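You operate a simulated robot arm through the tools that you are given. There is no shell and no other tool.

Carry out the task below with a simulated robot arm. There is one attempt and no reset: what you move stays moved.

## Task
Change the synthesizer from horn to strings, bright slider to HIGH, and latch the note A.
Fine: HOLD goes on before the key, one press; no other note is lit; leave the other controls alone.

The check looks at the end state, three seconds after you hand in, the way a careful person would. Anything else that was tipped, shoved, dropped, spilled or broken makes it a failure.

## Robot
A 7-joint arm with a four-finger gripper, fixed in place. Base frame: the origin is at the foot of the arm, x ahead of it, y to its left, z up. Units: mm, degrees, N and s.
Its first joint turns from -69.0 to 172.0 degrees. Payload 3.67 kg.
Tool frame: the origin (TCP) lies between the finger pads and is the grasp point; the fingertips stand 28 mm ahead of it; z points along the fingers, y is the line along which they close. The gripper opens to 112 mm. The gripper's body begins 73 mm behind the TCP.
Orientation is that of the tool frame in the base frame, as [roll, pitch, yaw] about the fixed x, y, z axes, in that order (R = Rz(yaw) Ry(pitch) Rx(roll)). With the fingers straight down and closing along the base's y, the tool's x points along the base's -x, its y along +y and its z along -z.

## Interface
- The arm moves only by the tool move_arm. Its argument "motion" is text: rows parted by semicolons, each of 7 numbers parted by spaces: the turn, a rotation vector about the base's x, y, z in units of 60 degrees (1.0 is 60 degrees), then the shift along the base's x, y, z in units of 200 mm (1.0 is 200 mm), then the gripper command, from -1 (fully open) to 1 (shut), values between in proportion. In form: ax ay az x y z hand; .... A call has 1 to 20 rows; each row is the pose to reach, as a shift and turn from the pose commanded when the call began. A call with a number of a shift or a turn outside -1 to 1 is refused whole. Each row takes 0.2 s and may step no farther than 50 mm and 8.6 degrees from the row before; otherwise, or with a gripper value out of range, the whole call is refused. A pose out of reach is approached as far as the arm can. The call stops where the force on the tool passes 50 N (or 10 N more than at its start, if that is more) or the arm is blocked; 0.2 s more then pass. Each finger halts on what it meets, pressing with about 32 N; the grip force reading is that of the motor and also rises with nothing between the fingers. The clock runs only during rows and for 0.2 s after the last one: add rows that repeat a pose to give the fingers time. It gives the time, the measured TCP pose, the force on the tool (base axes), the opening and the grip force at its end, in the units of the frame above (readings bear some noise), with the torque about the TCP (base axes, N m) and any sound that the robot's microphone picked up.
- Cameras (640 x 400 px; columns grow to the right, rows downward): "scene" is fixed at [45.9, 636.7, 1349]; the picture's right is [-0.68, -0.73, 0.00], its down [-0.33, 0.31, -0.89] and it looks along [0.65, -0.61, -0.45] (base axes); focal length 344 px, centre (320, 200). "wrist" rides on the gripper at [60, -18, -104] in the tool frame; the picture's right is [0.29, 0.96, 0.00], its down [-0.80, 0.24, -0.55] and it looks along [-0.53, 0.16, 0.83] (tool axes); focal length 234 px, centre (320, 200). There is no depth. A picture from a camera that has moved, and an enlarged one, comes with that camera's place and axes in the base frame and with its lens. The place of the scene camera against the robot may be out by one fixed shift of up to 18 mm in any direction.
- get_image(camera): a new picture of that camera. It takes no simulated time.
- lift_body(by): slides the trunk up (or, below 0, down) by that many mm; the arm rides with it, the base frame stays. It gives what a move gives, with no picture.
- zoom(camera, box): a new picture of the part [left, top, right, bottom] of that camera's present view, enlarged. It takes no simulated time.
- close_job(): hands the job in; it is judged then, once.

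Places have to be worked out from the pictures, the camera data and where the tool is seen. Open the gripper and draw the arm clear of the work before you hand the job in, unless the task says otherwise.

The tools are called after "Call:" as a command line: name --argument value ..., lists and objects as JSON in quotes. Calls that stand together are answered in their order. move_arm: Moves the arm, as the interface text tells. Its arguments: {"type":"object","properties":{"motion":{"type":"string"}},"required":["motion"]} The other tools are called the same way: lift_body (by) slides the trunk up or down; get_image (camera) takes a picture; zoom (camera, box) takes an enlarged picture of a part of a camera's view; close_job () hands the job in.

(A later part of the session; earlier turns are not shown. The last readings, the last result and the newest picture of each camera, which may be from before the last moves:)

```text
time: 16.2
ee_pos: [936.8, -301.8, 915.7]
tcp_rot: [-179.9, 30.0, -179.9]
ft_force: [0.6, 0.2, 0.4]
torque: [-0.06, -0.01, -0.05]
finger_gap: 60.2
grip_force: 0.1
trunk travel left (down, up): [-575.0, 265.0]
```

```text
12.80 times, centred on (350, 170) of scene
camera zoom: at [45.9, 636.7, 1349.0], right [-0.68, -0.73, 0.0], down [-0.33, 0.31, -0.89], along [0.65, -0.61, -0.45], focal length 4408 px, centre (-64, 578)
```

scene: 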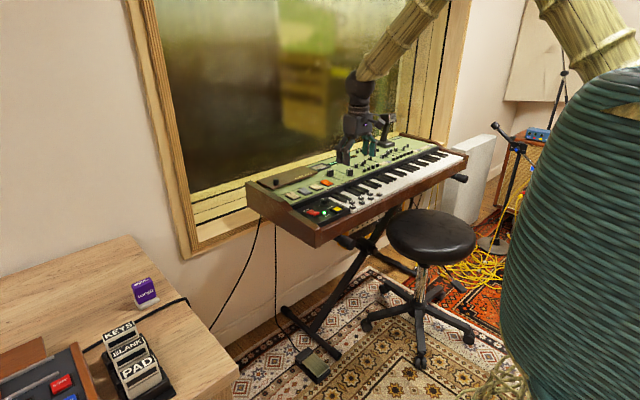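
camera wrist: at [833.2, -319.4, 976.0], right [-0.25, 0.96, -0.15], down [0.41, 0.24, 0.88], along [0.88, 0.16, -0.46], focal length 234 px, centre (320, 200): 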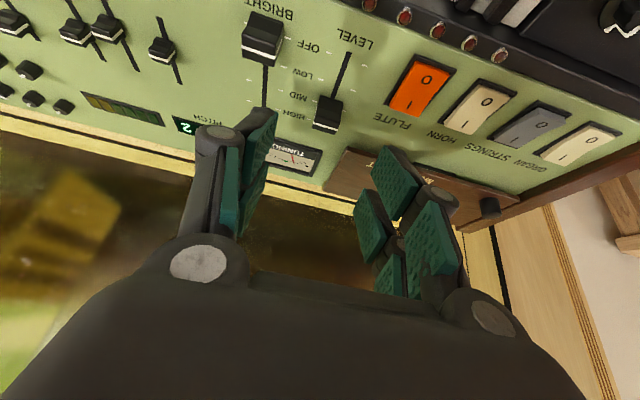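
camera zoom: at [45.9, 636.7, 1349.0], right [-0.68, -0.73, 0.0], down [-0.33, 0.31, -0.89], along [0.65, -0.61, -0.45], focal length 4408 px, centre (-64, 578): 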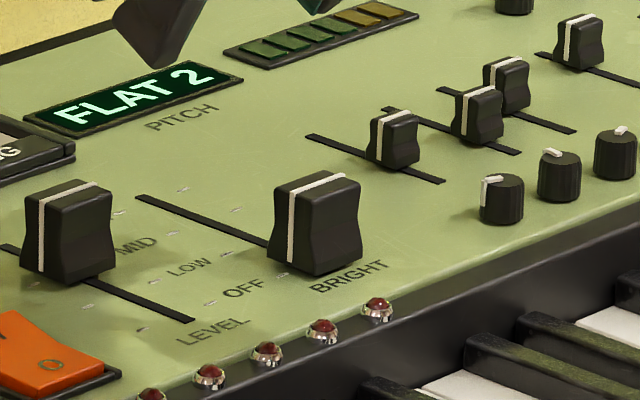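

From this closer view, OFF is at x≈947.5 and HIGH at 1023, the slot is at y≈-361.5, and the cap is about 24 mm wide with its top at z≈812. Before gripping, I'll check reach by tilting to 40° and hovering high above the HIGH position.

Call:
move_arm --motion "0 -0.08 0 0.1 -0.1 -0.05 0.0; 0 -0.167 0 0.25 -0.2 -0.1 0.1; 0 -0.167 0 0.43 -0.3 -0.15 0.1; 0 -0.167 0 0.43 -0.3 -0.2 0.1; 0 -0.167 0 0.43 -0.3 -0.2 0.1"

Call:
get_image --camera "wrist"

Call:
zoom --camera "scene" --box '[310, 120, 420, 190]'

```text
time: 17.4
ee_pos: [1025.0, -365.2, 872.2]
tcp_rot: [179.9, 40.0, 179.9]
ft_force: [-0.3, -0.4, -0.2]
torque: [0.0, -0.03, -0.01]
finger_gap: 50.6
grip_force: 0.0
trunk travel left (down, up): [-575.0, 265.0]
```

```text
taken
camera wrist: at [912.6, -382.8, 913.5], right [-0.22, 0.96, -0.18], down [0.26, 0.24, 0.94], along [0.94, 0.16, -0.3], focal length 234 px, centre (320, 200)
```

wrist: 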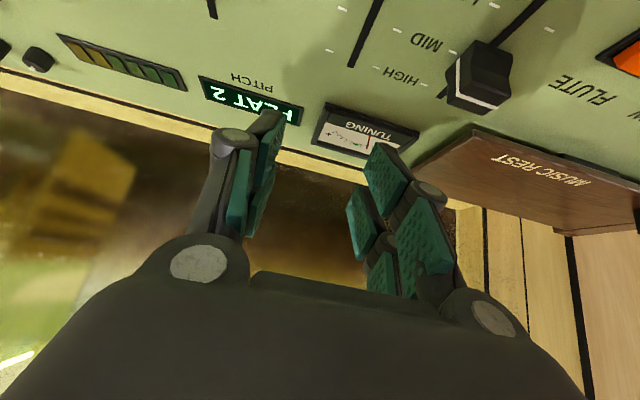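

```text
5.71 times, centred on (365, 155) of scene
camera zoom: at [45.9, 636.7, 1349.0], right [-0.68, -0.73, 0.0], down [-0.33, 0.31, -0.89], along [0.65, -0.61, -0.45], focal length 1968 px, centre (63, 457)
```

zoom: 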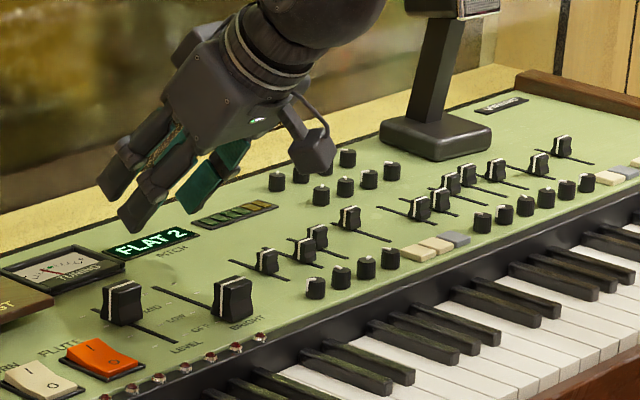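

The arm reaches HIGH with the 40° tilt. I'll go back over the cap at OFF, aligned to y≈-361.5, and lower so the near prongs begin to straddle it.

Call:
move_arm --motion "0 0 0 -0.2 0.01 0 0.1; 0 0 0 -0.387 0.0165 0 0.1; 0 0 0 -0.387 0.0165 -0.06 0.1; 0 0 0 -0.387 0.0165 -0.1 0.1; 0 0 0 -0.387 0.0165 -0.1 0.1"

Call:
get_image --camera "wrist"

Call:
zoom --camera "scene" --box '[320, 140, 384, 180]'

```text
time: 18.6
ee_pos: [947.1, -359.3, 852.1]
tcp_rot: [180.0, 40.0, 179.9]
ft_force: [-0.4, -0.6, -0.1]
torque: [-0.01, -0.01, 0.0]
finger_gap: 50.3
grip_force: 0.1
trunk travel left (down, up): [-575.0, 265.0]
```

```text
taken
camera wrist: at [835.3, -377.7, 893.8], right [-0.22, 0.96, -0.18], down [0.25, 0.24, 0.94], along [0.94, 0.16, -0.3], focal length 234 px, centre (320, 200)
```

wrist: 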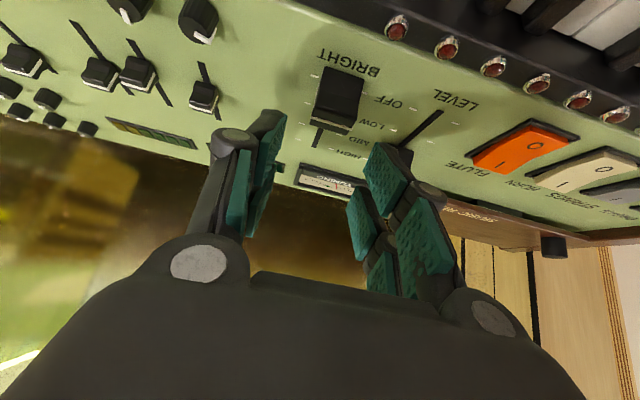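

```text
10.00 times, centred on (352, 160) of scene
camera zoom: at [45.9, 636.7, 1349.0], right [-0.68, -0.73, 0.0], down [-0.33, 0.31, -0.89], along [0.65, -0.61, -0.45], focal length 3444 px, centre (0, 600)
```

zoom: 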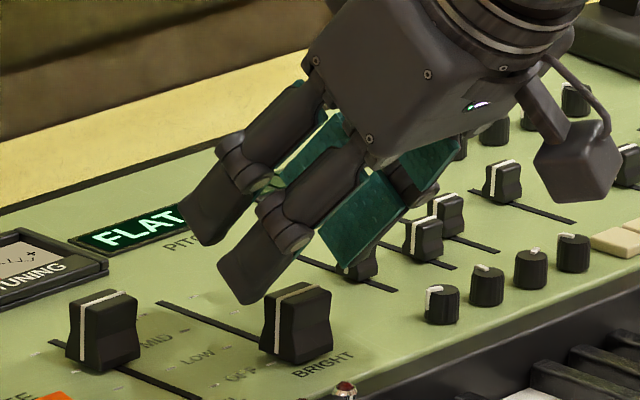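

The cap lies between the near prongs with about 12 mm clear on each side. I'll lower 24 mm so the prong tips sit beside the cap, about 8 mm above the panel.

Call:
move_arm --motion "0 0 0 0 -0.006 -0.05 0.1; 0 0 0 0 -0.006 -0.1 0.1; 0 0 0 0 -0.006 -0.12 0.1; 0 0 0 0 -0.006 -0.12 0.1"

Call:
get_image --camera "wrist"

Call:
zoom --camera "scene" --box '[320, 140, 384, 180]'

```text
time: 19.6
ee_pos: [948.8, -361.6, 828.8]
tcp_rot: [179.9, 40.0, 179.8]
ft_force: [0.2, 0.1, 0.0]
torque: [-0.06, -0.02, -0.02]
finger_gap: 50.4
grip_force: 0.1
trunk travel left (down, up): [-575.0, 265.0]
```

```text
taken
camera wrist: at [836.0, -379.9, 868.9], right [-0.22, 0.96, -0.18], down [0.25, 0.24, 0.94], along [0.94, 0.16, -0.3], focal length 234 px, centre (320, 200)
```

wrist: 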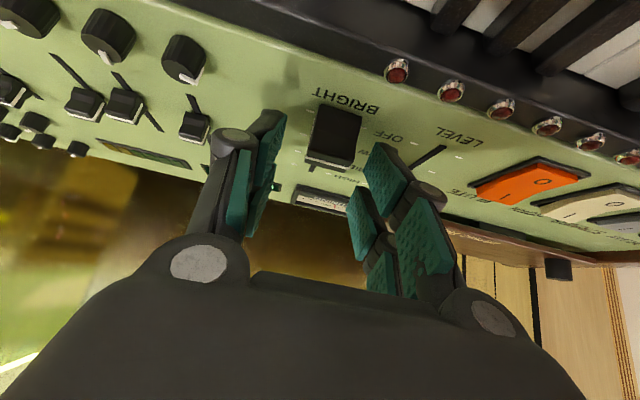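

```text
10.00 times, centred on (352, 160) of scene
camera zoom: at [45.9, 636.7, 1349.0], right [-0.68, -0.73, 0.0], down [-0.33, 0.31, -0.89], along [0.65, -0.61, -0.45], focal length 3444 px, centre (0, 600)
```

zoom: 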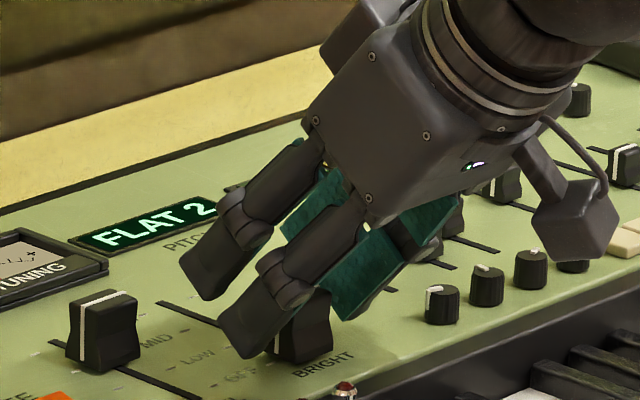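

The near prongs straddle the BRIGHT cap on both sides. I'll close the gripper gently on it without moving.

Call:
move_arm --motion "0 0 0 0 0 0 0.3; 0 0 0 0 0 0 0.45; 0 0 0 0 0 0 0.6; 0 0 0 0 0 0 0.7; 0 0 0 0 0 0 0.7"

Call:
get_image --camera "wrist"

Call:
zoom --camera "scene" --box '[320, 140, 384, 180]'

```text
time: 20.8
ee_pos: [947.8, -360.1, 828.1]
tcp_rot: [-180.0, 40.1, 180.0]
ft_force: [-0.7, 7.3, -2.3]
torque: [0.28, 0.06, 0.02]
finger_gap: 23.6
grip_force: 44.9
trunk travel left (down, up): [-575.0, 265.0]
```

```text
taken
camera wrist: at [836.2, -378.8, 869.0], right [-0.22, 0.96, -0.18], down [0.25, 0.24, 0.94], along [0.94, 0.16, -0.3], focal length 234 px, centre (320, 200)
```

wrist: 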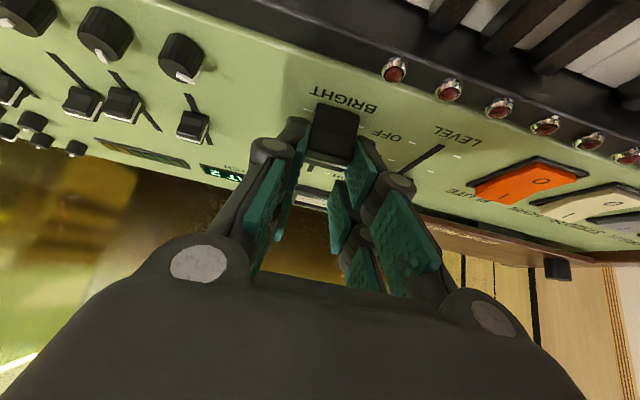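

```text
10.00 times, centred on (352, 160) of scene
camera zoom: at [45.9, 636.7, 1349.0], right [-0.68, -0.73, 0.0], down [-0.33, 0.31, -0.89], along [0.65, -0.61, -0.45], focal length 3444 px, centre (0, 600)
```

zoom: 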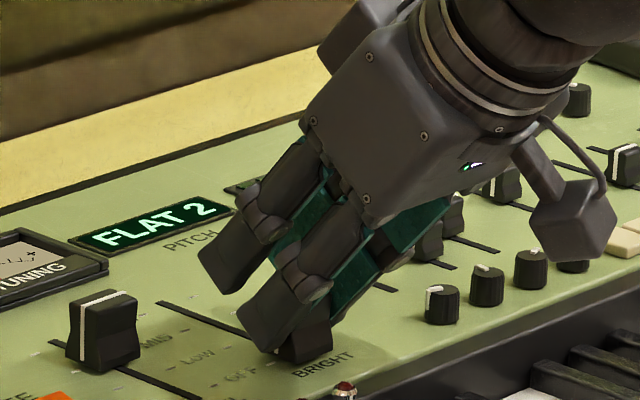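

The cap is gripped (gap 23.6 mm). I'll slide it +40 mm toward HIGH and check that it follows.

Call:
move_arm --motion "0 0 0 0.04 0 0 0.7; 0 0 0 0.08 0 0 0.7; 0 0 0 0.12 0 0 0.7; 0 0 0 0.16 0 0 0.7; 0 0 0 0.2 0 0 0.7; 0 0 0 0.2 0 0 0.7"

Call:
get_image --camera "wrist"

Call:
zoom --camera "scene" --box '[320, 140, 384, 180]'

```text
time: 22.2
ee_pos: [988.1, -361.3, 828.7]
tcp_rot: [-180.0, 40.0, -179.9]
ft_force: [0.6, 12.0, -2.9]
torque: [0.34, -0.42, 0.05]
finger_gap: 23.7
grip_force: 45.4
trunk travel left (down, up): [-575.0, 265.0]
```

```text
taken
camera wrist: at [875.2, -378.7, 869.0], right [-0.22, 0.96, -0.19], down [0.25, 0.24, 0.94], along [0.94, 0.16, -0.3], focal length 234 px, centre (320, 200)
```

wrist: 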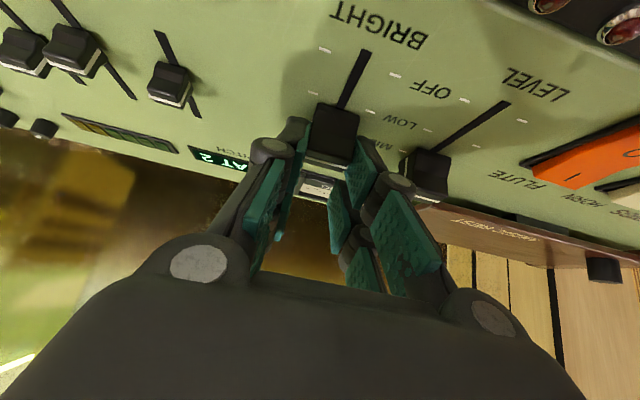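

```text
10.00 times, centred on (352, 160) of scene
camera zoom: at [45.9, 636.7, 1349.0], right [-0.68, -0.73, 0.0], down [-0.33, 0.31, -0.89], along [0.65, -0.61, -0.45], focal length 3444 px, centre (0, 600)
```

zoom: 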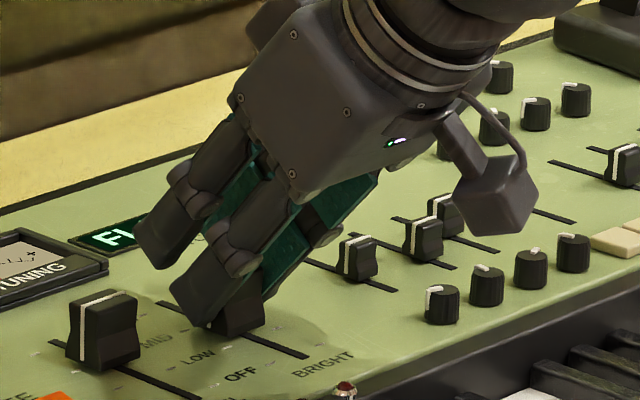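

The cap follows, with its rear at about the midpoint between OFF and HIGH. I'll slide a further 36 mm to HIGH.

Call:
move_arm --motion "0 0 0 0.04 0 0 0.7; 0 0 0 0.08 0 0 0.7; 0 0 0 0.12 0 0 0.7; 0 0 0 0.15 0 0 0.7; 0 0 0 0.18 0 0 0.7; 0 0 0 0.18 0 0 0.7"

Call:
get_image --camera "wrist"

Call:
zoom --camera "scene" --box '[320, 140, 384, 180]'

Call:
zoom --camera "wrist" --box '[280, 60, 440, 160]'

```text
time: 23.6
ee_pos: [1023.7, -361.3, 828.1]
tcp_rot: [179.9, 39.9, -179.9]
ft_force: [-4.1, 11.0, -1.3]
torque: [0.35, -0.11, 0.05]
finger_gap: 23.5
grip_force: 45.5
trunk travel left (down, up): [-575.0, 265.0]
```

```text
taken
camera wrist: at [911.1, -378.7, 869.1], right [-0.22, 0.96, -0.19], down [0.26, 0.24, 0.94], along [0.94, 0.16, -0.3], focal length 234 px, centre (320, 200)
```

wrist: 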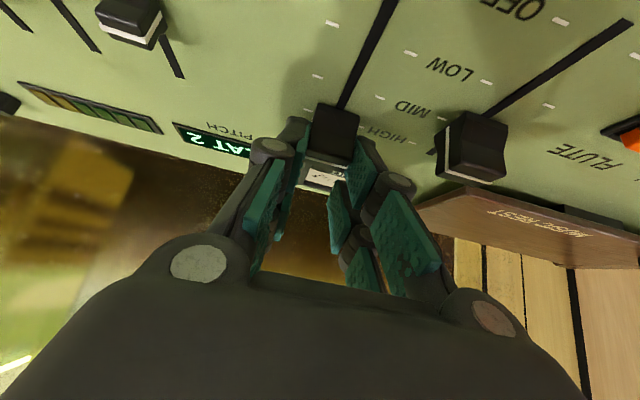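

```text
10.00 times, centred on (352, 160) of scene
camera zoom: at [45.9, 636.7, 1349.0], right [-0.68, -0.73, 0.0], down [-0.33, 0.31, -0.89], along [0.65, -0.61, -0.45], focal length 3444 px, centre (0, 600)
```

zoom: 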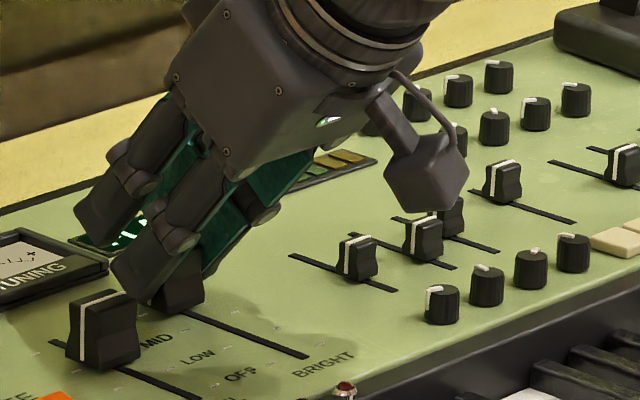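

```text
4.00 times, centred on (360, 110) of wrist
camera zoom: at [911.1, -378.7, 869.1], right [-0.22, 0.96, -0.19], down [0.26, 0.24, 0.94], along [0.94, 0.16, -0.3], focal length 937 px, centre (160, 560)
```

zoom: 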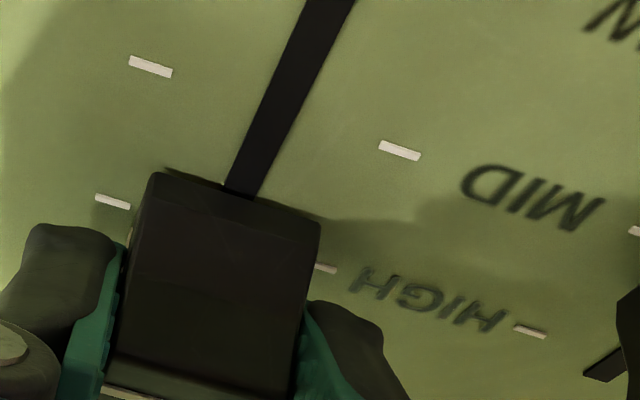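

The cap's near base edge is about 10 mm in front of the HIGH ticks, as it was from OFF at the start, so it's essentially at HIGH. I'll nudge 1.5 mm more to feel for an end stop.

Call:
move_arm --motion "0 0 0 0.004 0 0 0.7; 0 0 0 0.0075 0 0 0.7; 0 0 0 0.0075 0 0 0.7"

Call:
zoom --camera "wrist" --box '[280, 60, 440, 160]'

```text
time: 24.4
ee_pos: [1024.0, -359.0, 828.7]
tcp_rot: [-179.9, 39.8, 179.9]
ft_force: [-19.5, 14.5, -5.6]
torque: [0.46, 0.55, 0.09]
finger_gap: 23.8
grip_force: 44.8
trunk travel left (down, up): [-575.0, 265.0]
```

```text
4.00 times, centred on (360, 110) of wrist
camera zoom: at [911.4, -378.7, 869.3], right [-0.22, 0.96, -0.18], down [0.26, 0.24, 0.94], along [0.94, 0.16, -0.3], focal length 937 px, centre (160, 560)
```

zoom: 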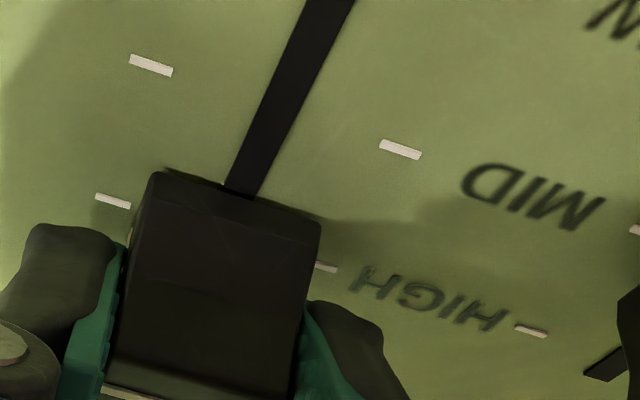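

Fx jumped to −19.5 N, so the slider is against its end stop at HIGH. I'll open the gripper and lift straight up.

Call:
move_arm --motion "0 0 0 0 0 0 0.4; 0 0 0 0 0 0 0.1; 0 0 0 0 0 0 0.1; 0 0 0 0 0 0.1 0.1; 0 0 0 0 0 0.3 0.1; 0 0 0 -0.1 0 0.5 0.1; 0 0 0 -0.3 0 0.5 0.1; 0 0 0 -0.3 0 0.5 0.1"

Call:
get_image --camera "wrist"

Call:
zoom --camera "scene" --box '[310, 140, 390, 190]'

```text
time: 26.2
ee_pos: [967.5, -364.3, 926.5]
tcp_rot: [-179.9, 40.0, -180.0]
ft_force: [0.3, 0.5, 0.3]
torque: [-0.01, -0.02, -0.03]
finger_gap: 50.5
grip_force: 0.1
trunk travel left (down, up): [-575.0, 265.0]
```

```text
taken
camera wrist: at [855.6, -382.8, 967.7], right [-0.22, 0.96, -0.18], down [0.26, 0.24, 0.94], along [0.94, 0.16, -0.3], focal length 234 px, centre (320, 200)
```

wrist: 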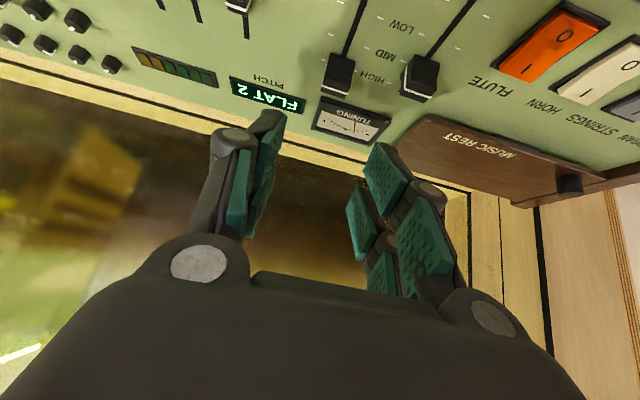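

```text
8.00 times, centred on (350, 165) of scene
camera zoom: at [45.9, 636.7, 1349.0], right [-0.68, -0.73, 0.0], down [-0.33, 0.31, -0.89], along [0.65, -0.61, -0.45], focal length 2755 px, centre (80, 480)
```

zoom: 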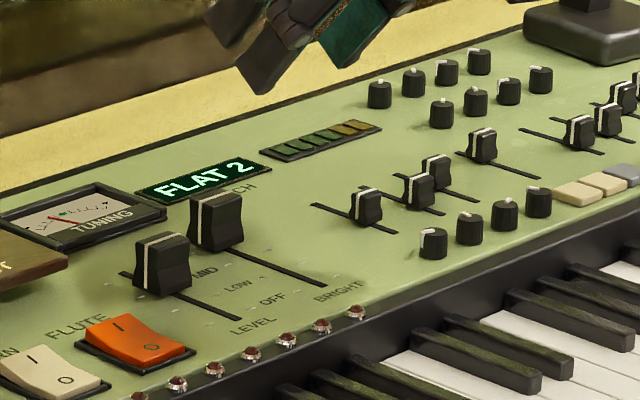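

BRIGHT is at HIGH and LEVEL looks unchanged. Next is HOLD at about (791, -129), with the TUNE knob right behind it near x≈852. I'll tilt to 50° with 15° of roll so a single prong corner makes contact and the far prongs clear the knob, moving at a high z.

Call:
move_arm --motion "0.04 -0.026 -0.003 -0.1 0.12 0 0.5; 0.08 -0.053 -0.007 -0.2 0.26 0 1; 0.12 -0.08 -0.01 -0.32 0.4 0 1; 0.16 -0.107 -0.014 -0.44 0.54 0 1; 0.2 -0.133 -0.0175 -0.56 0.68 0 1; 0.2493 -0.1657 -0.0218 -0.66 0.82 0 1; 0.2493 -0.1657 -0.0218 -0.75 0.95 0 1; 0.2493 -0.1657 -0.0218 -0.75 0.95 0 1"

Call:
get_image --camera "wrist"

Call:
zoom --camera "scene" --box '[280, 130, 440, 230]'

```text
time: 28.0
ee_pos: [819.6, -173.6, 927.5]
tcp_rot: [157.3, 47.6, 162.7]
ft_force: [0.3, 0.7, -0.3]
torque: [0.02, 0.03, 0.03]
finger_gap: 0.1
grip_force: 32.3
trunk travel left (down, up): [-575.0, 265.0]
```

```text
taken
camera wrist: at [701.3, -196.3, 942.5], right [-0.18, 0.98, 0.04], down [0.09, -0.02, 1.0], along [0.98, 0.19, -0.08], focal length 234 px, centre (320, 200)
```

wrist: 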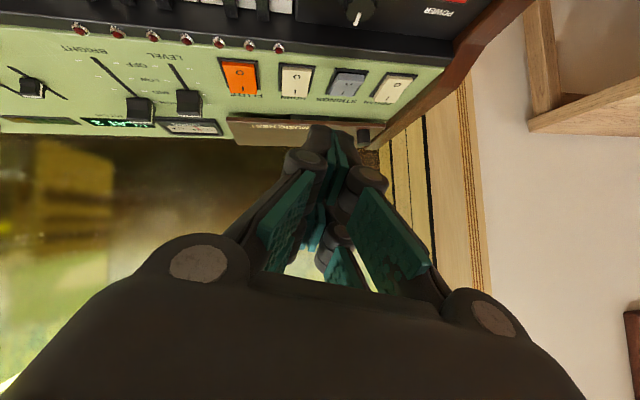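

```text
4.00 times, centred on (360, 180) of scene
camera zoom: at [45.9, 636.7, 1349.0], right [-0.68, -0.73, 0.0], down [-0.33, 0.31, -0.89], along [0.65, -0.61, -0.45], focal length 1378 px, centre (160, 280)
```

zoom: 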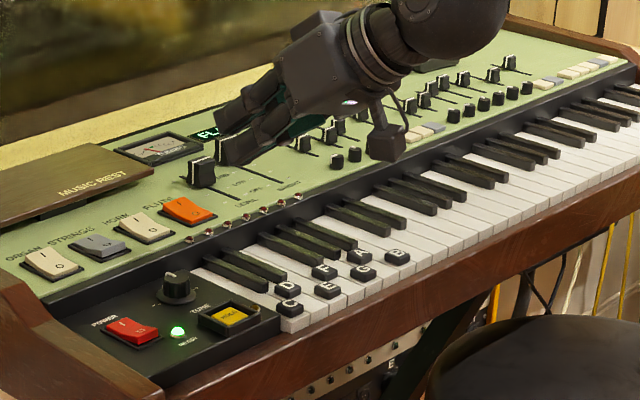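

The steep tilt leaves the camera too horizontal to see HOLD. I'll return to a 20° tilt with no roll and hover behind HOLD, to measure its position before pressing.

Call:
move_arm --motion "-0.0489 0.0994 0.0131 -0.05 0.044 0 1; -0.0977 0.1988 0.0262 -0.1 0.087 -0.05 1; -0.1466 0.2983 0.0392 -0.15 0.131 -0.1 1; -0.1954 0.3977 0.0523 -0.2 0.174 -0.15 1; -0.2443 0.4971 0.0654 -0.248 0.218 -0.2 1; -0.2443 0.4971 0.0654 -0.248 0.218 -0.2375 1; -0.2443 0.4971 0.0654 -0.248 0.218 -0.2375 1"

Call:
get_image --camera "wrist"

Call:
zoom --camera "wrist" --box '[220, 40, 420, 165]'

Call:
zoom --camera "wrist" --box '[40, 20, 240, 145]'

```text
time: 29.6
ee_pos: [767.0, -128.6, 880.0]
tcp_rot: [180.0, 20.0, 179.9]
ft_force: [0.1, 0.2, 1.0]
torque: [-0.02, 0.01, 0.02]
finger_gap: 0.2
grip_force: 31.6
trunk travel left (down, up): [-575.0, 265.0]
```

```text
taken
camera wrist: at [675.6, -147.1, 956.7], right [-0.27, 0.96, -0.1], down [0.56, 0.24, 0.79], along [0.78, 0.16, -0.6], focal length 234 px, centre (320, 200)
```

wrist: 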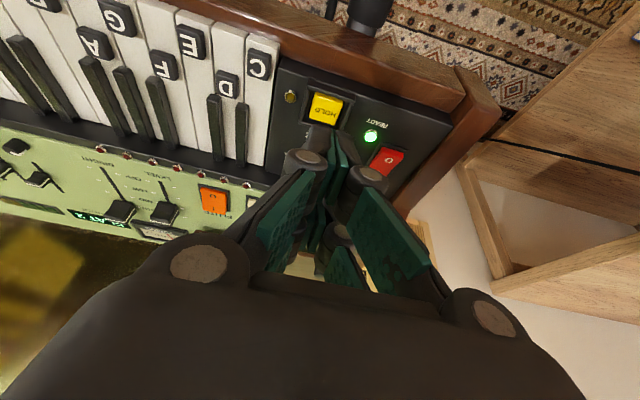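

```text
3.20 times, centred on (320, 102) of wrist
camera zoom: at [675.6, -147.1, 956.7], right [-0.27, 0.96, -0.1], down [0.56, 0.24, 0.79], along [0.78, 0.16, -0.6], focal length 749 px, centre (320, 512)
```

zoom: 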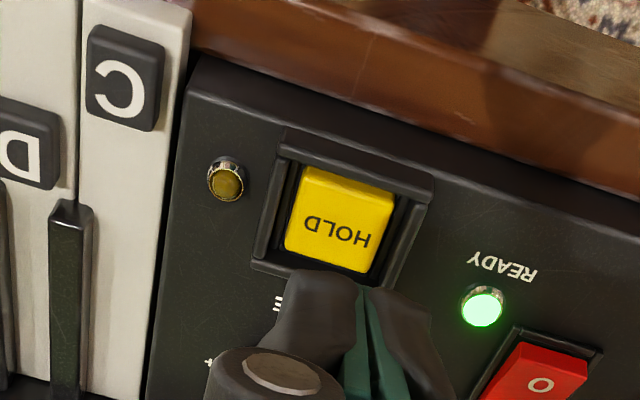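

```text
3.20 times, centred on (140, 82) of wrist
camera zoom: at [675.6, -147.1, 956.7], right [-0.27, 0.96, -0.1], down [0.56, 0.24, 0.79], along [0.78, 0.16, -0.6], focal length 749 px, centre (896, 576)
```

zoom: 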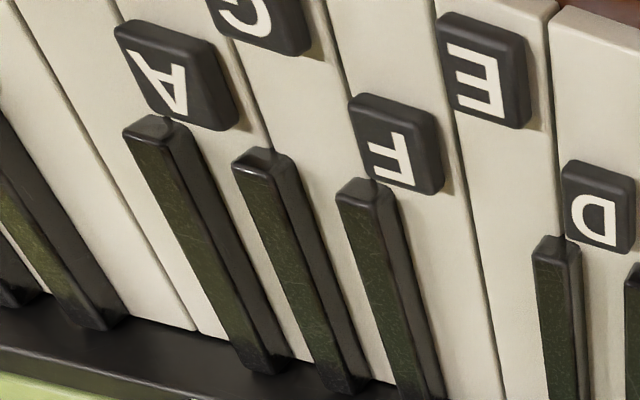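

HOLD resolves to about (791.5, -128.5, 765), ~25 mm square and recessed in a raised bezel, so I'll use a single prong corner. The A tab is at about (800, -320.5, 761) with a 25.9 mm key pitch. I'll tilt to 45° with 30° of roll and hover the corner about 25 mm above HOLD.

Call:
move_arm --motion "0.082 -0.0679 -0.0182 0.018 -0.007 -0.02 1; 0.164 -0.1357 -0.0364 0.035 -0.015 -0.04 1; 0.246 -0.2036 -0.0546 0.053 -0.022 -0.06 1; 0.328 -0.2714 -0.0727 0.07 -0.029 -0.09 1; 0.41 -0.3393 -0.0909 0.088 -0.037 -0.12 1; 0.492 -0.4071 -0.1091 0.105 -0.044 -0.15 1; 0.492 -0.4071 -0.1091 0.105 -0.044 -0.24 1; 0.492 -0.4071 -0.1091 0.105 -0.044 -0.2615 1; 0.492 -0.4071 -0.1091 0.105 -0.044 -0.2615 1"

Call:
get_image --camera "wrist"

Call:
zoom --camera "scene" --box '[290, 170, 386, 230]'

```text
time: 31.6
ee_pos: [787.2, -137.0, 828.1]
tcp_rot: [140.8, 37.8, 153.4]
ft_force: [0.1, 0.3, 1.3]
torque: [0.03, 0.01, 0.01]
finger_gap: 0.0
grip_force: 32.0
trunk travel left (down, up): [-575.0, 265.0]
```

```text
taken
camera wrist: at [672.4, -168.9, 845.6], right [-0.2, 0.93, 0.3], down [0.17, -0.27, 0.95], along [0.96, 0.24, -0.1], focal length 234 px, centre (320, 200)
```

wrist: 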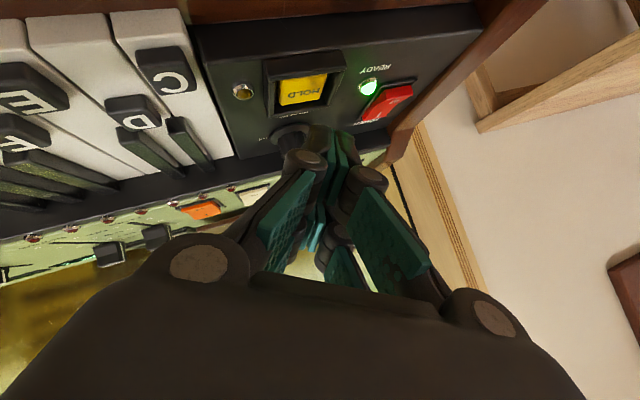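

```text
6.67 times, centred on (338, 200) of scene
camera zoom: at [45.9, 636.7, 1349.0], right [-0.68, -0.73, 0.0], down [-0.33, 0.31, -0.89], along [0.65, -0.61, -0.45], focal length 2296 px, centre (200, 200)
```

zoom: 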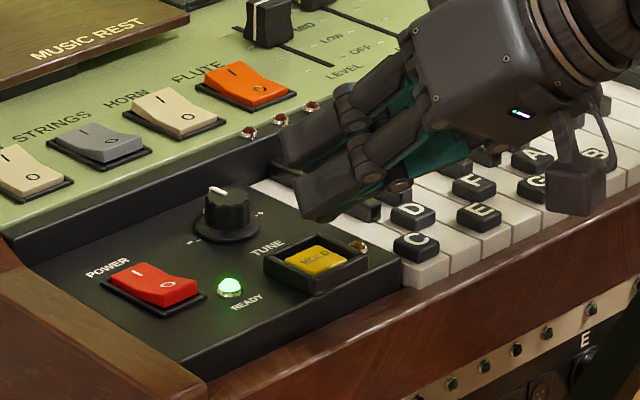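

The corner hovers around (790, -128, 791). I'll enlarge the view to check alignment over HOLD.

Call:
zoom --camera "wrist" --box '[240, 50, 400, 150]'

Call:
zoom --camera "scene" --box '[315, 185, 363, 215]'

```text
4.00 times, centred on (320, 100) of wrist
camera zoom: at [672.4, -168.9, 845.6], right [-0.2, 0.93, 0.3], down [0.17, -0.27, 0.95], along [0.96, 0.24, -0.1], focal length 937 px, centre (320, 600)
```

zoom: 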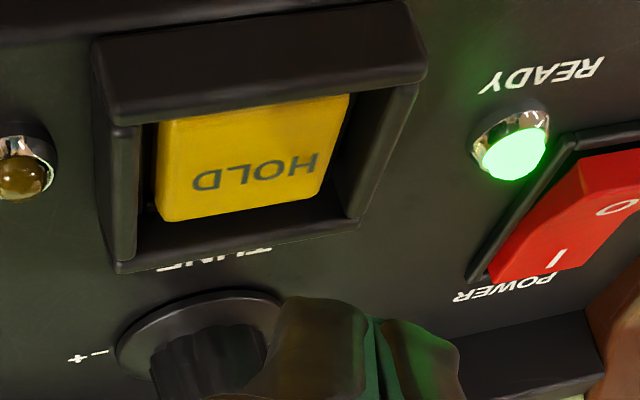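

```text
13.33 times, centred on (339, 200) of scene
camera zoom: at [45.9, 636.7, 1349.0], right [-0.68, -0.73, 0.0], down [-0.33, 0.31, -0.89], along [0.65, -0.61, -0.45], focal length 4592 px, centre (67, 200)
```

zoom: 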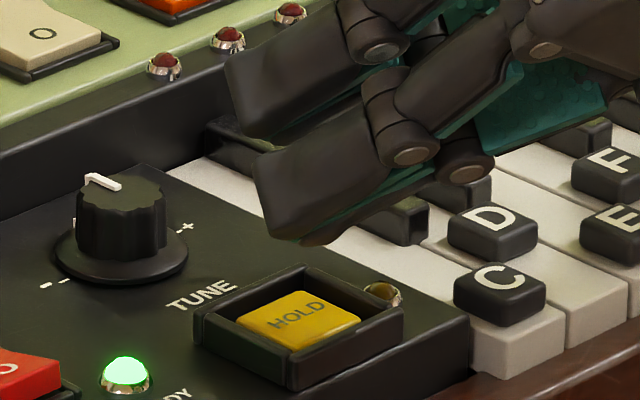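

The corner is almost directly over HOLD, but the button sits in a deep bezel. I'll bias 3 mm toward −y so the rising finger clears the +y wall, and descend 17 mm.

Call:
move_arm --motion "0 0 0 0.006 -0.015 -0.03 1; 0 0 0 0.006 -0.015 -0.06 1; 0 0 0 0.006 -0.015 -0.085 1; 0 0 0 0.006 -0.015 -0.085 1"

Call:
zoom --camera "wrist" --box '[240, 70, 400, 170]'

Call:
zoom --camera "scene" --box '[315, 185, 363, 215]'

```text
time: 32.6
ee_pos: [790.1, -140.9, 810.5]
tcp_rot: [140.8, 37.6, 153.4]
ft_force: [-0.1, -0.1, 0.7]
torque: [0.0, 0.01, -0.01]
finger_gap: 0.0
grip_force: 32.1
trunk travel left (down, up): [-575.0, 265.0]
```

```text
4.00 times, centred on (320, 120) of wrist
camera zoom: at [673.9, -171.5, 828.9], right [-0.2, 0.93, 0.3], down [0.17, -0.27, 0.95], along [0.96, 0.24, -0.11], focal length 937 px, centre (320, 520)
```

zoom: 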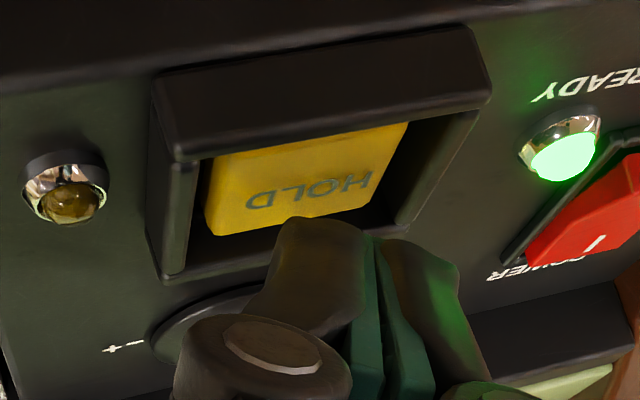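

```text
13.33 times, centred on (339, 200) of scene
camera zoom: at [45.9, 636.7, 1349.0], right [-0.68, -0.73, 0.0], down [-0.33, 0.31, -0.89], along [0.65, -0.61, -0.45], focal length 4592 px, centre (67, 200)
```

zoom: 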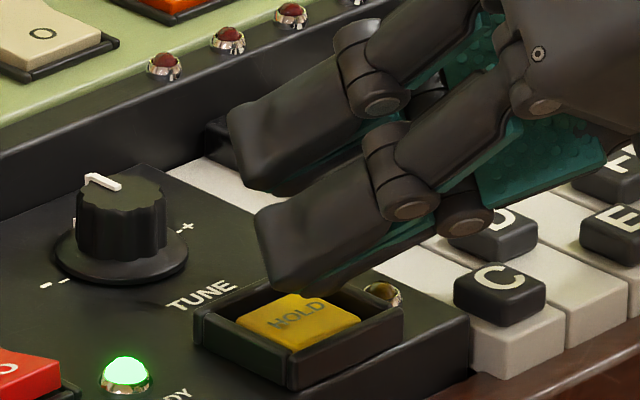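

Both views show the corner lined up with the middle of the button, about 7 mm above it. I'll descend 6 mm and read the force.

Call:
move_arm --motion "0 0 0 0 0 -0.015 1; 0 0 0 0 0 -0.03 1; 0 0 0 0 0 -0.03 1"

Call:
zoom --camera "wrist" --box '[240, 70, 400, 170]'

Call:
zoom --camera "scene" --box '[315, 185, 363, 215]'

```text
time: 33.4
ee_pos: [789.6, -140.2, 804.8]
tcp_rot: [140.8, 37.6, 153.4]
ft_force: [0.3, -0.5, -0.4]
torque: [-0.02, -0.01, -0.01]
finger_gap: 0.0
grip_force: 31.7
trunk travel left (down, up): [-575.0, 265.0]
```

```text
4.00 times, centred on (320, 120) of wrist
camera zoom: at [673.0, -171.6, 822.8], right [-0.2, 0.93, 0.3], down [0.17, -0.27, 0.95], along [0.96, 0.24, -0.11], focal length 937 px, centre (320, 520)
```

zoom: 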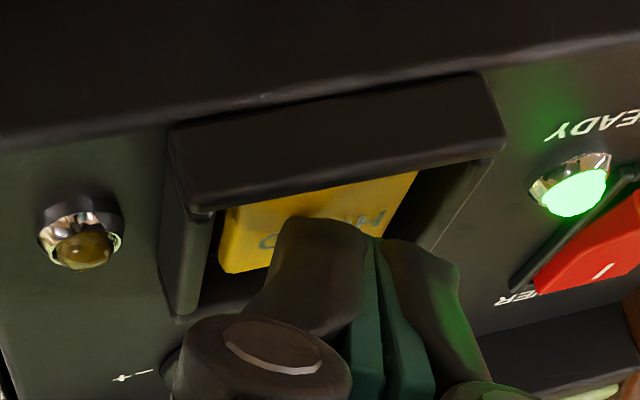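

```text
13.33 times, centred on (339, 200) of scene
camera zoom: at [45.9, 636.7, 1349.0], right [-0.68, -0.73, 0.0], down [-0.33, 0.31, -0.89], along [0.65, -0.61, -0.45], focal length 4592 px, centre (67, 200)
```

zoom: 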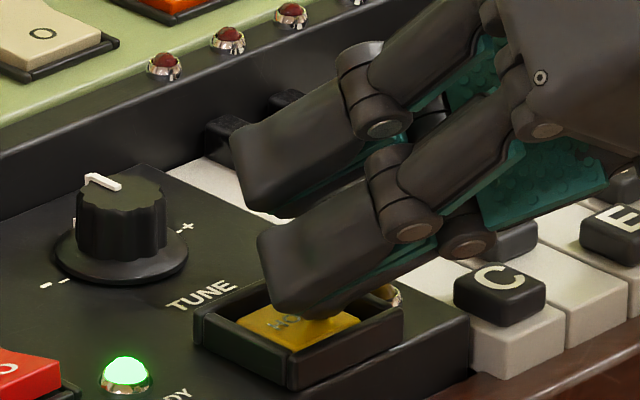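

No contact yet, and the corner is inside the bezel over the button. I'll descend 4 mm more.

Call:
move_arm --motion "0 0 0 0 0 -0.01 1; 0 0 0 0 0 -0.02 1; 0 0 0 0 0 -0.02 1"

Call:
zoom --camera "wrist" --box '[240, 70, 400, 170]'

Call:
zoom --camera "scene" --box '[315, 185, 363, 215]'

```text
time: 34.2
ee_pos: [791.0, -139.8, 802.0]
tcp_rot: [140.6, 37.9, 153.3]
ft_force: [0.1, -0.8, 2.2]
torque: [0.05, 0.01, 0.02]
finger_gap: 0.0
grip_force: 32.5
trunk travel left (down, up): [-575.0, 265.0]
heard: click
```

```text
4.00 times, centred on (320, 120) of wrist
camera zoom: at [673.9, -171.4, 818.9], right [-0.2, 0.93, 0.3], down [0.17, -0.27, 0.95], along [0.96, 0.24, -0.1], focal length 937 px, centre (320, 520)
```

zoom: 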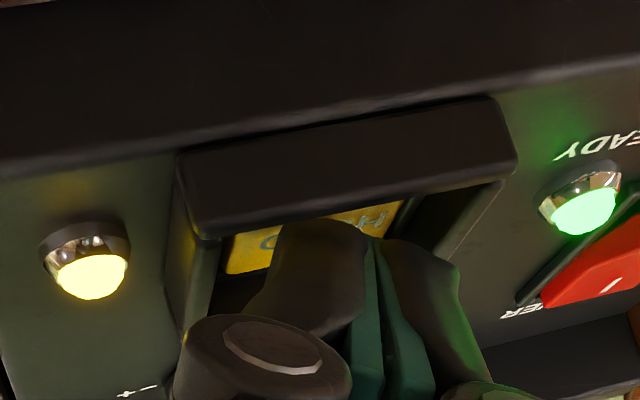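

```text
13.33 times, centred on (339, 200) of scene
camera zoom: at [45.9, 636.7, 1349.0], right [-0.68, -0.73, 0.0], down [-0.33, 0.31, -0.89], along [0.65, -0.61, -0.45], focal length 4592 px, centre (67, 200)
```

zoom: 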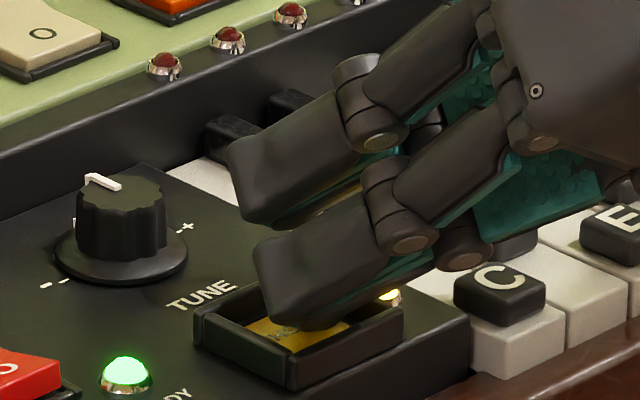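

A click was heard and the amber HOLD light came on. I'll lift straight up and confirm it stays lit.

Call:
move_arm --motion "0 0 0 0 0 0.03 1; 0 0 0 0 0 0.1 1; 0 0 0 0 0 0.25 1; 0 0 0 0 0 0.4 1; 0 0 0 0 0 0.4 1"

Call:
zoom --camera "scene" --box '[300, 170, 396, 230]'

Call:
get_image --camera "wrist"

```text
time: 35.4
ee_pos: [787.8, -141.8, 883.8]
tcp_rot: [140.8, 37.7, 153.5]
ft_force: [0.7, 1.3, -1.0]
torque: [0.02, -0.02, 0.02]
finger_gap: 0.1
grip_force: 31.7
trunk travel left (down, up): [-575.0, 265.0]
```

```text
6.67 times, centred on (348, 200) of scene
camera zoom: at [45.9, 636.7, 1349.0], right [-0.68, -0.73, 0.0], down [-0.33, 0.31, -0.89], along [0.65, -0.61, -0.45], focal length 2296 px, centre (133, 200)
```

zoom: 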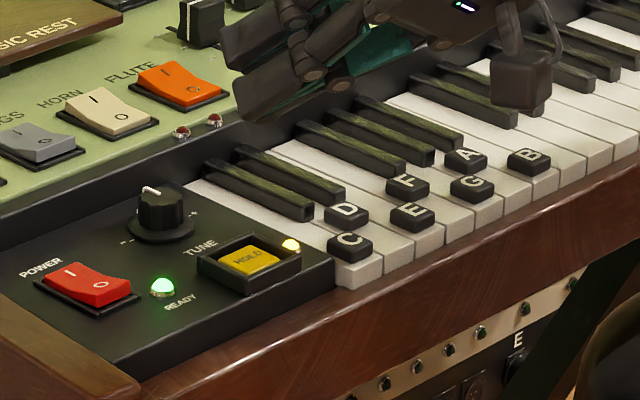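

```text
taken
camera wrist: at [672.9, -172.3, 901.0], right [-0.2, 0.93, 0.3], down [0.17, -0.27, 0.95], along [0.96, 0.24, -0.11], focal length 234 px, centre (320, 200)
```

wrist: 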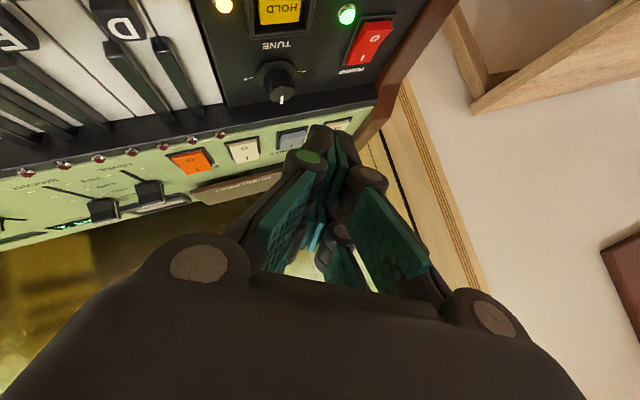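

HOLD stays lit and the keys are undisturbed. Keeping this orientation, I'll move at height to over the A tab at about (800, -320, 764) and hover the corner roughly 25 mm above it.

Call:
move_arm --motion "0 0 0 0.005 -0.15 0 1; 0 0 0 0.01 -0.35 0 1; 0 0 0 0.015 -0.55 0 1; 0 0 0 0.02 -0.75 0 1; 0 0 0 0.026 -0.9485 0 1; 0 0 0 0.026 -0.9485 -0.15 1; 0 0 0 0.026 -0.9485 -0.28 1; 0 0 0 0.026 -0.9485 -0.28 1"

Call:
get_image --camera "wrist"

Call:
zoom --camera "wrist" --box '[220, 40, 420, 165]'

Call:
zoom --camera "scene" --box '[335, 170, 399, 210]'

```text
time: 37.2
ee_pos: [790.5, -331.3, 826.2]
tcp_rot: [140.7, 37.8, 153.4]
ft_force: [-1.0, 0.0, 0.6]
torque: [-0.03, -0.01, -0.01]
finger_gap: 0.0
grip_force: 32.4
trunk travel left (down, up): [-575.0, 265.0]
```

```text
taken
camera wrist: at [674.7, -362.2, 843.5], right [-0.2, 0.93, 0.3], down [0.17, -0.27, 0.95], along [0.96, 0.24, -0.11], focal length 234 px, centre (320, 200)
```

wrist: 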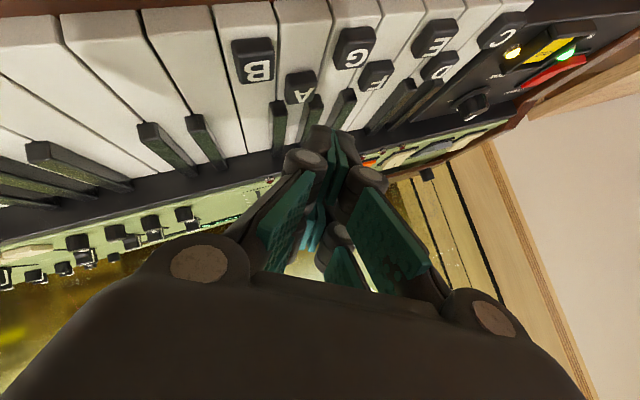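

```text
3.20 times, centred on (320, 102) of wrist
camera zoom: at [674.7, -362.2, 843.5], right [-0.2, 0.93, 0.3], down [0.17, -0.27, 0.95], along [0.96, 0.24, -0.11], focal length 749 px, centre (320, 512)
```

zoom: 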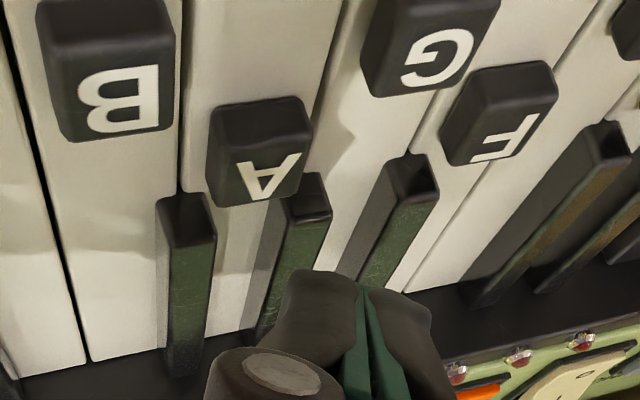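

```text
10.00 times, centred on (367, 190) of scene
camera zoom: at [45.9, 636.7, 1349.0], right [-0.68, -0.73, 0.0], down [-0.33, 0.31, -0.89], along [0.65, -0.61, -0.45], focal length 3444 px, centre (-150, 300)
```

zoom: 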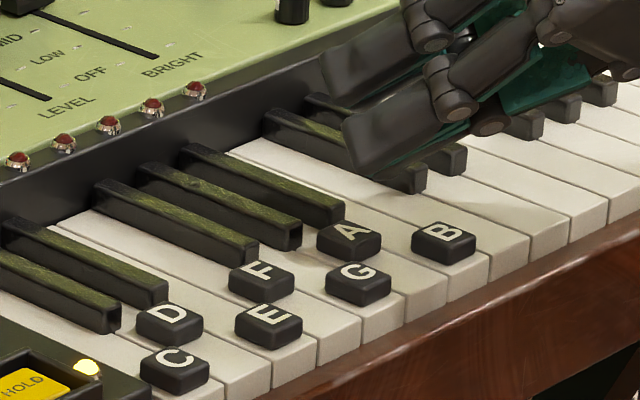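

The A tab's top resolves to (802, -320, 764.5), matching earlier estimates, and the corner is near (794.5, -323, 788). I'll shift +4 mm x and +1.5 mm y and descend 16 mm.

Call:
move_arm --motion "0 0 0 0.02 0.0075 -0.02 1; 0 0 0 0.02 0.0075 -0.05 1; 0 0 0 0.02 0.0075 -0.08 1; 0 0 0 0.02 0.0075 -0.08 1"

Call:
zoom --camera "wrist" --box '[220, 60, 420, 185]'

Call:
zoom --camera "scene" --box '[335, 170, 399, 210]'

```text
time: 38.2
ee_pos: [797.9, -327.6, 810.4]
tcp_rot: [140.7, 37.7, 153.3]
ft_force: [0.7, -0.2, -0.4]
torque: [0.0, 0.02, -0.02]
finger_gap: 0.0
grip_force: 31.9
trunk travel left (down, up): [-575.0, 265.0]
```

```text
3.20 times, centred on (320, 122) of wrist
camera zoom: at [681.6, -359.6, 826.3], right [-0.2, 0.93, 0.3], down [0.17, -0.27, 0.95], along [0.96, 0.24, -0.1], focal length 749 px, centre (320, 448)
```

zoom: 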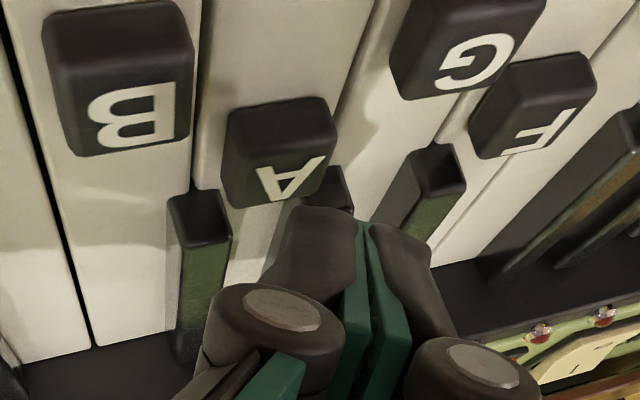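

```text
10.00 times, centred on (367, 190) of scene
camera zoom: at [45.9, 636.7, 1349.0], right [-0.68, -0.73, 0.0], down [-0.33, 0.31, -0.89], along [0.65, -0.61, -0.45], focal length 3444 px, centre (-150, 300)
```

zoom: 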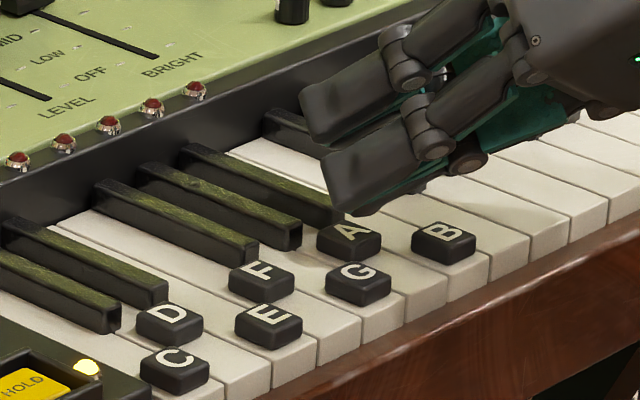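

The corner is now over the centre of the A tab, about 6 mm above it. I'll bias it 3 mm toward the key's front, lower about 4 mm, and check before the press.

Call:
move_arm --motion "0 0 0 -0.015 -0.005 -0.01 1; 0 0 0 -0.015 -0.005 -0.02 1; 0 0 0 -0.015 -0.005 -0.02 1"

Call:
zoom --camera "wrist" --box '[220, 60, 420, 185]'

Call:
zoom --camera "scene" --box '[335, 170, 399, 210]'

```text
time: 39.0
ee_pos: [792.7, -329.9, 804.8]
tcp_rot: [140.7, 37.7, 153.2]
ft_force: [0.2, 0.5, 0.1]
torque: [-0.01, 0.01, 0.0]
finger_gap: 0.4
grip_force: 31.8
trunk travel left (down, up): [-575.0, 265.0]
```

```text
3.20 times, centred on (320, 122) of wrist
camera zoom: at [678.1, -361.2, 822.8], right [-0.2, 0.93, 0.3], down [0.17, -0.27, 0.95], along [0.96, 0.24, -0.1], focal length 749 px, centre (320, 448)
```

zoom: 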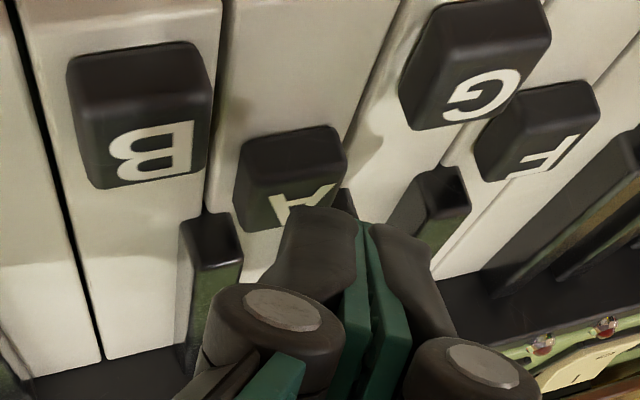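

```text
10.00 times, centred on (367, 190) of scene
camera zoom: at [45.9, 636.7, 1349.0], right [-0.68, -0.73, 0.0], down [-0.33, 0.31, -0.89], along [0.65, -0.61, -0.45], focal length 3444 px, centre (-150, 300)
```

zoom: 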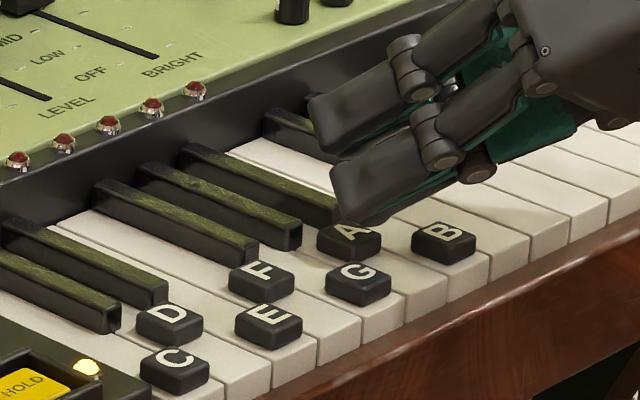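

Aligned: the corner is about 3 mm above the A tab and clear of the B, G and black keys. Now the single press, going down 6 mm first.

Call:
move_arm --motion "0 0 0 0 0 -0.01 1; 0 0 0 0 0 -0.02 1; 0 0 0 0 0 -0.03 1; 0 0 0 0 0 -0.03 1"

Call:
zoom --camera "wrist" --box '[220, 60, 420, 185]'

Call:
zoom --camera "scene" --box '[335, 165, 399, 205]'

```text
time: 40.0
ee_pos: [795.1, -329.2, 799.0]
tcp_rot: [140.7, 37.8, 153.5]
ft_force: [-0.2, 0.4, -0.3]
torque: [0.04, 0.02, -0.03]
finger_gap: 0.0
grip_force: 31.5
trunk travel left (down, up): [-575.0, 265.0]
```

```text
3.20 times, centred on (320, 122) of wrist
camera zoom: at [678.8, -360.6, 816.8], right [-0.2, 0.93, 0.3], down [0.17, -0.27, 0.95], along [0.96, 0.24, -0.11], focal length 749 px, centre (320, 448)
```

zoom: 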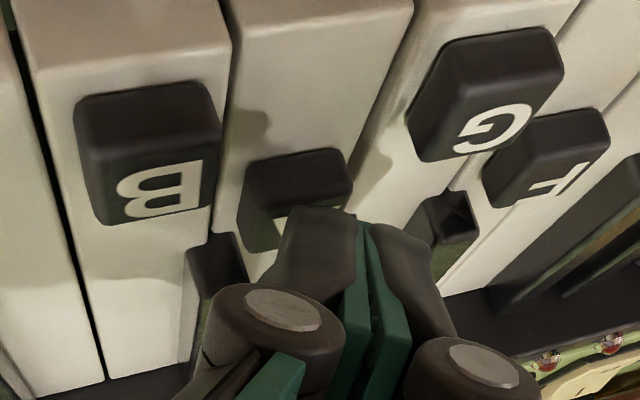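

```text
10.00 times, centred on (367, 185) of scene
camera zoom: at [45.9, 636.7, 1349.0], right [-0.68, -0.73, 0.0], down [-0.33, 0.31, -0.89], along [0.65, -0.61, -0.45], focal length 3444 px, centre (-150, 350)
```

zoom: 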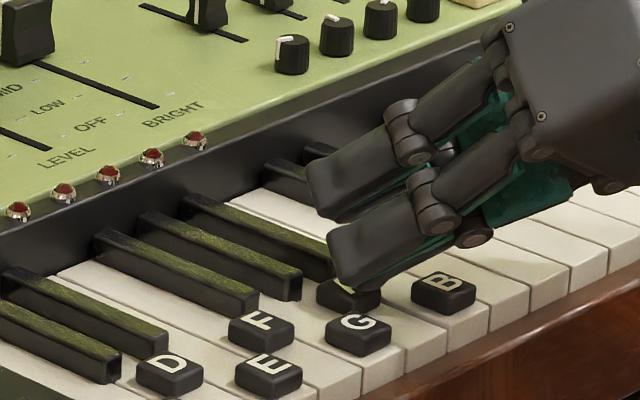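

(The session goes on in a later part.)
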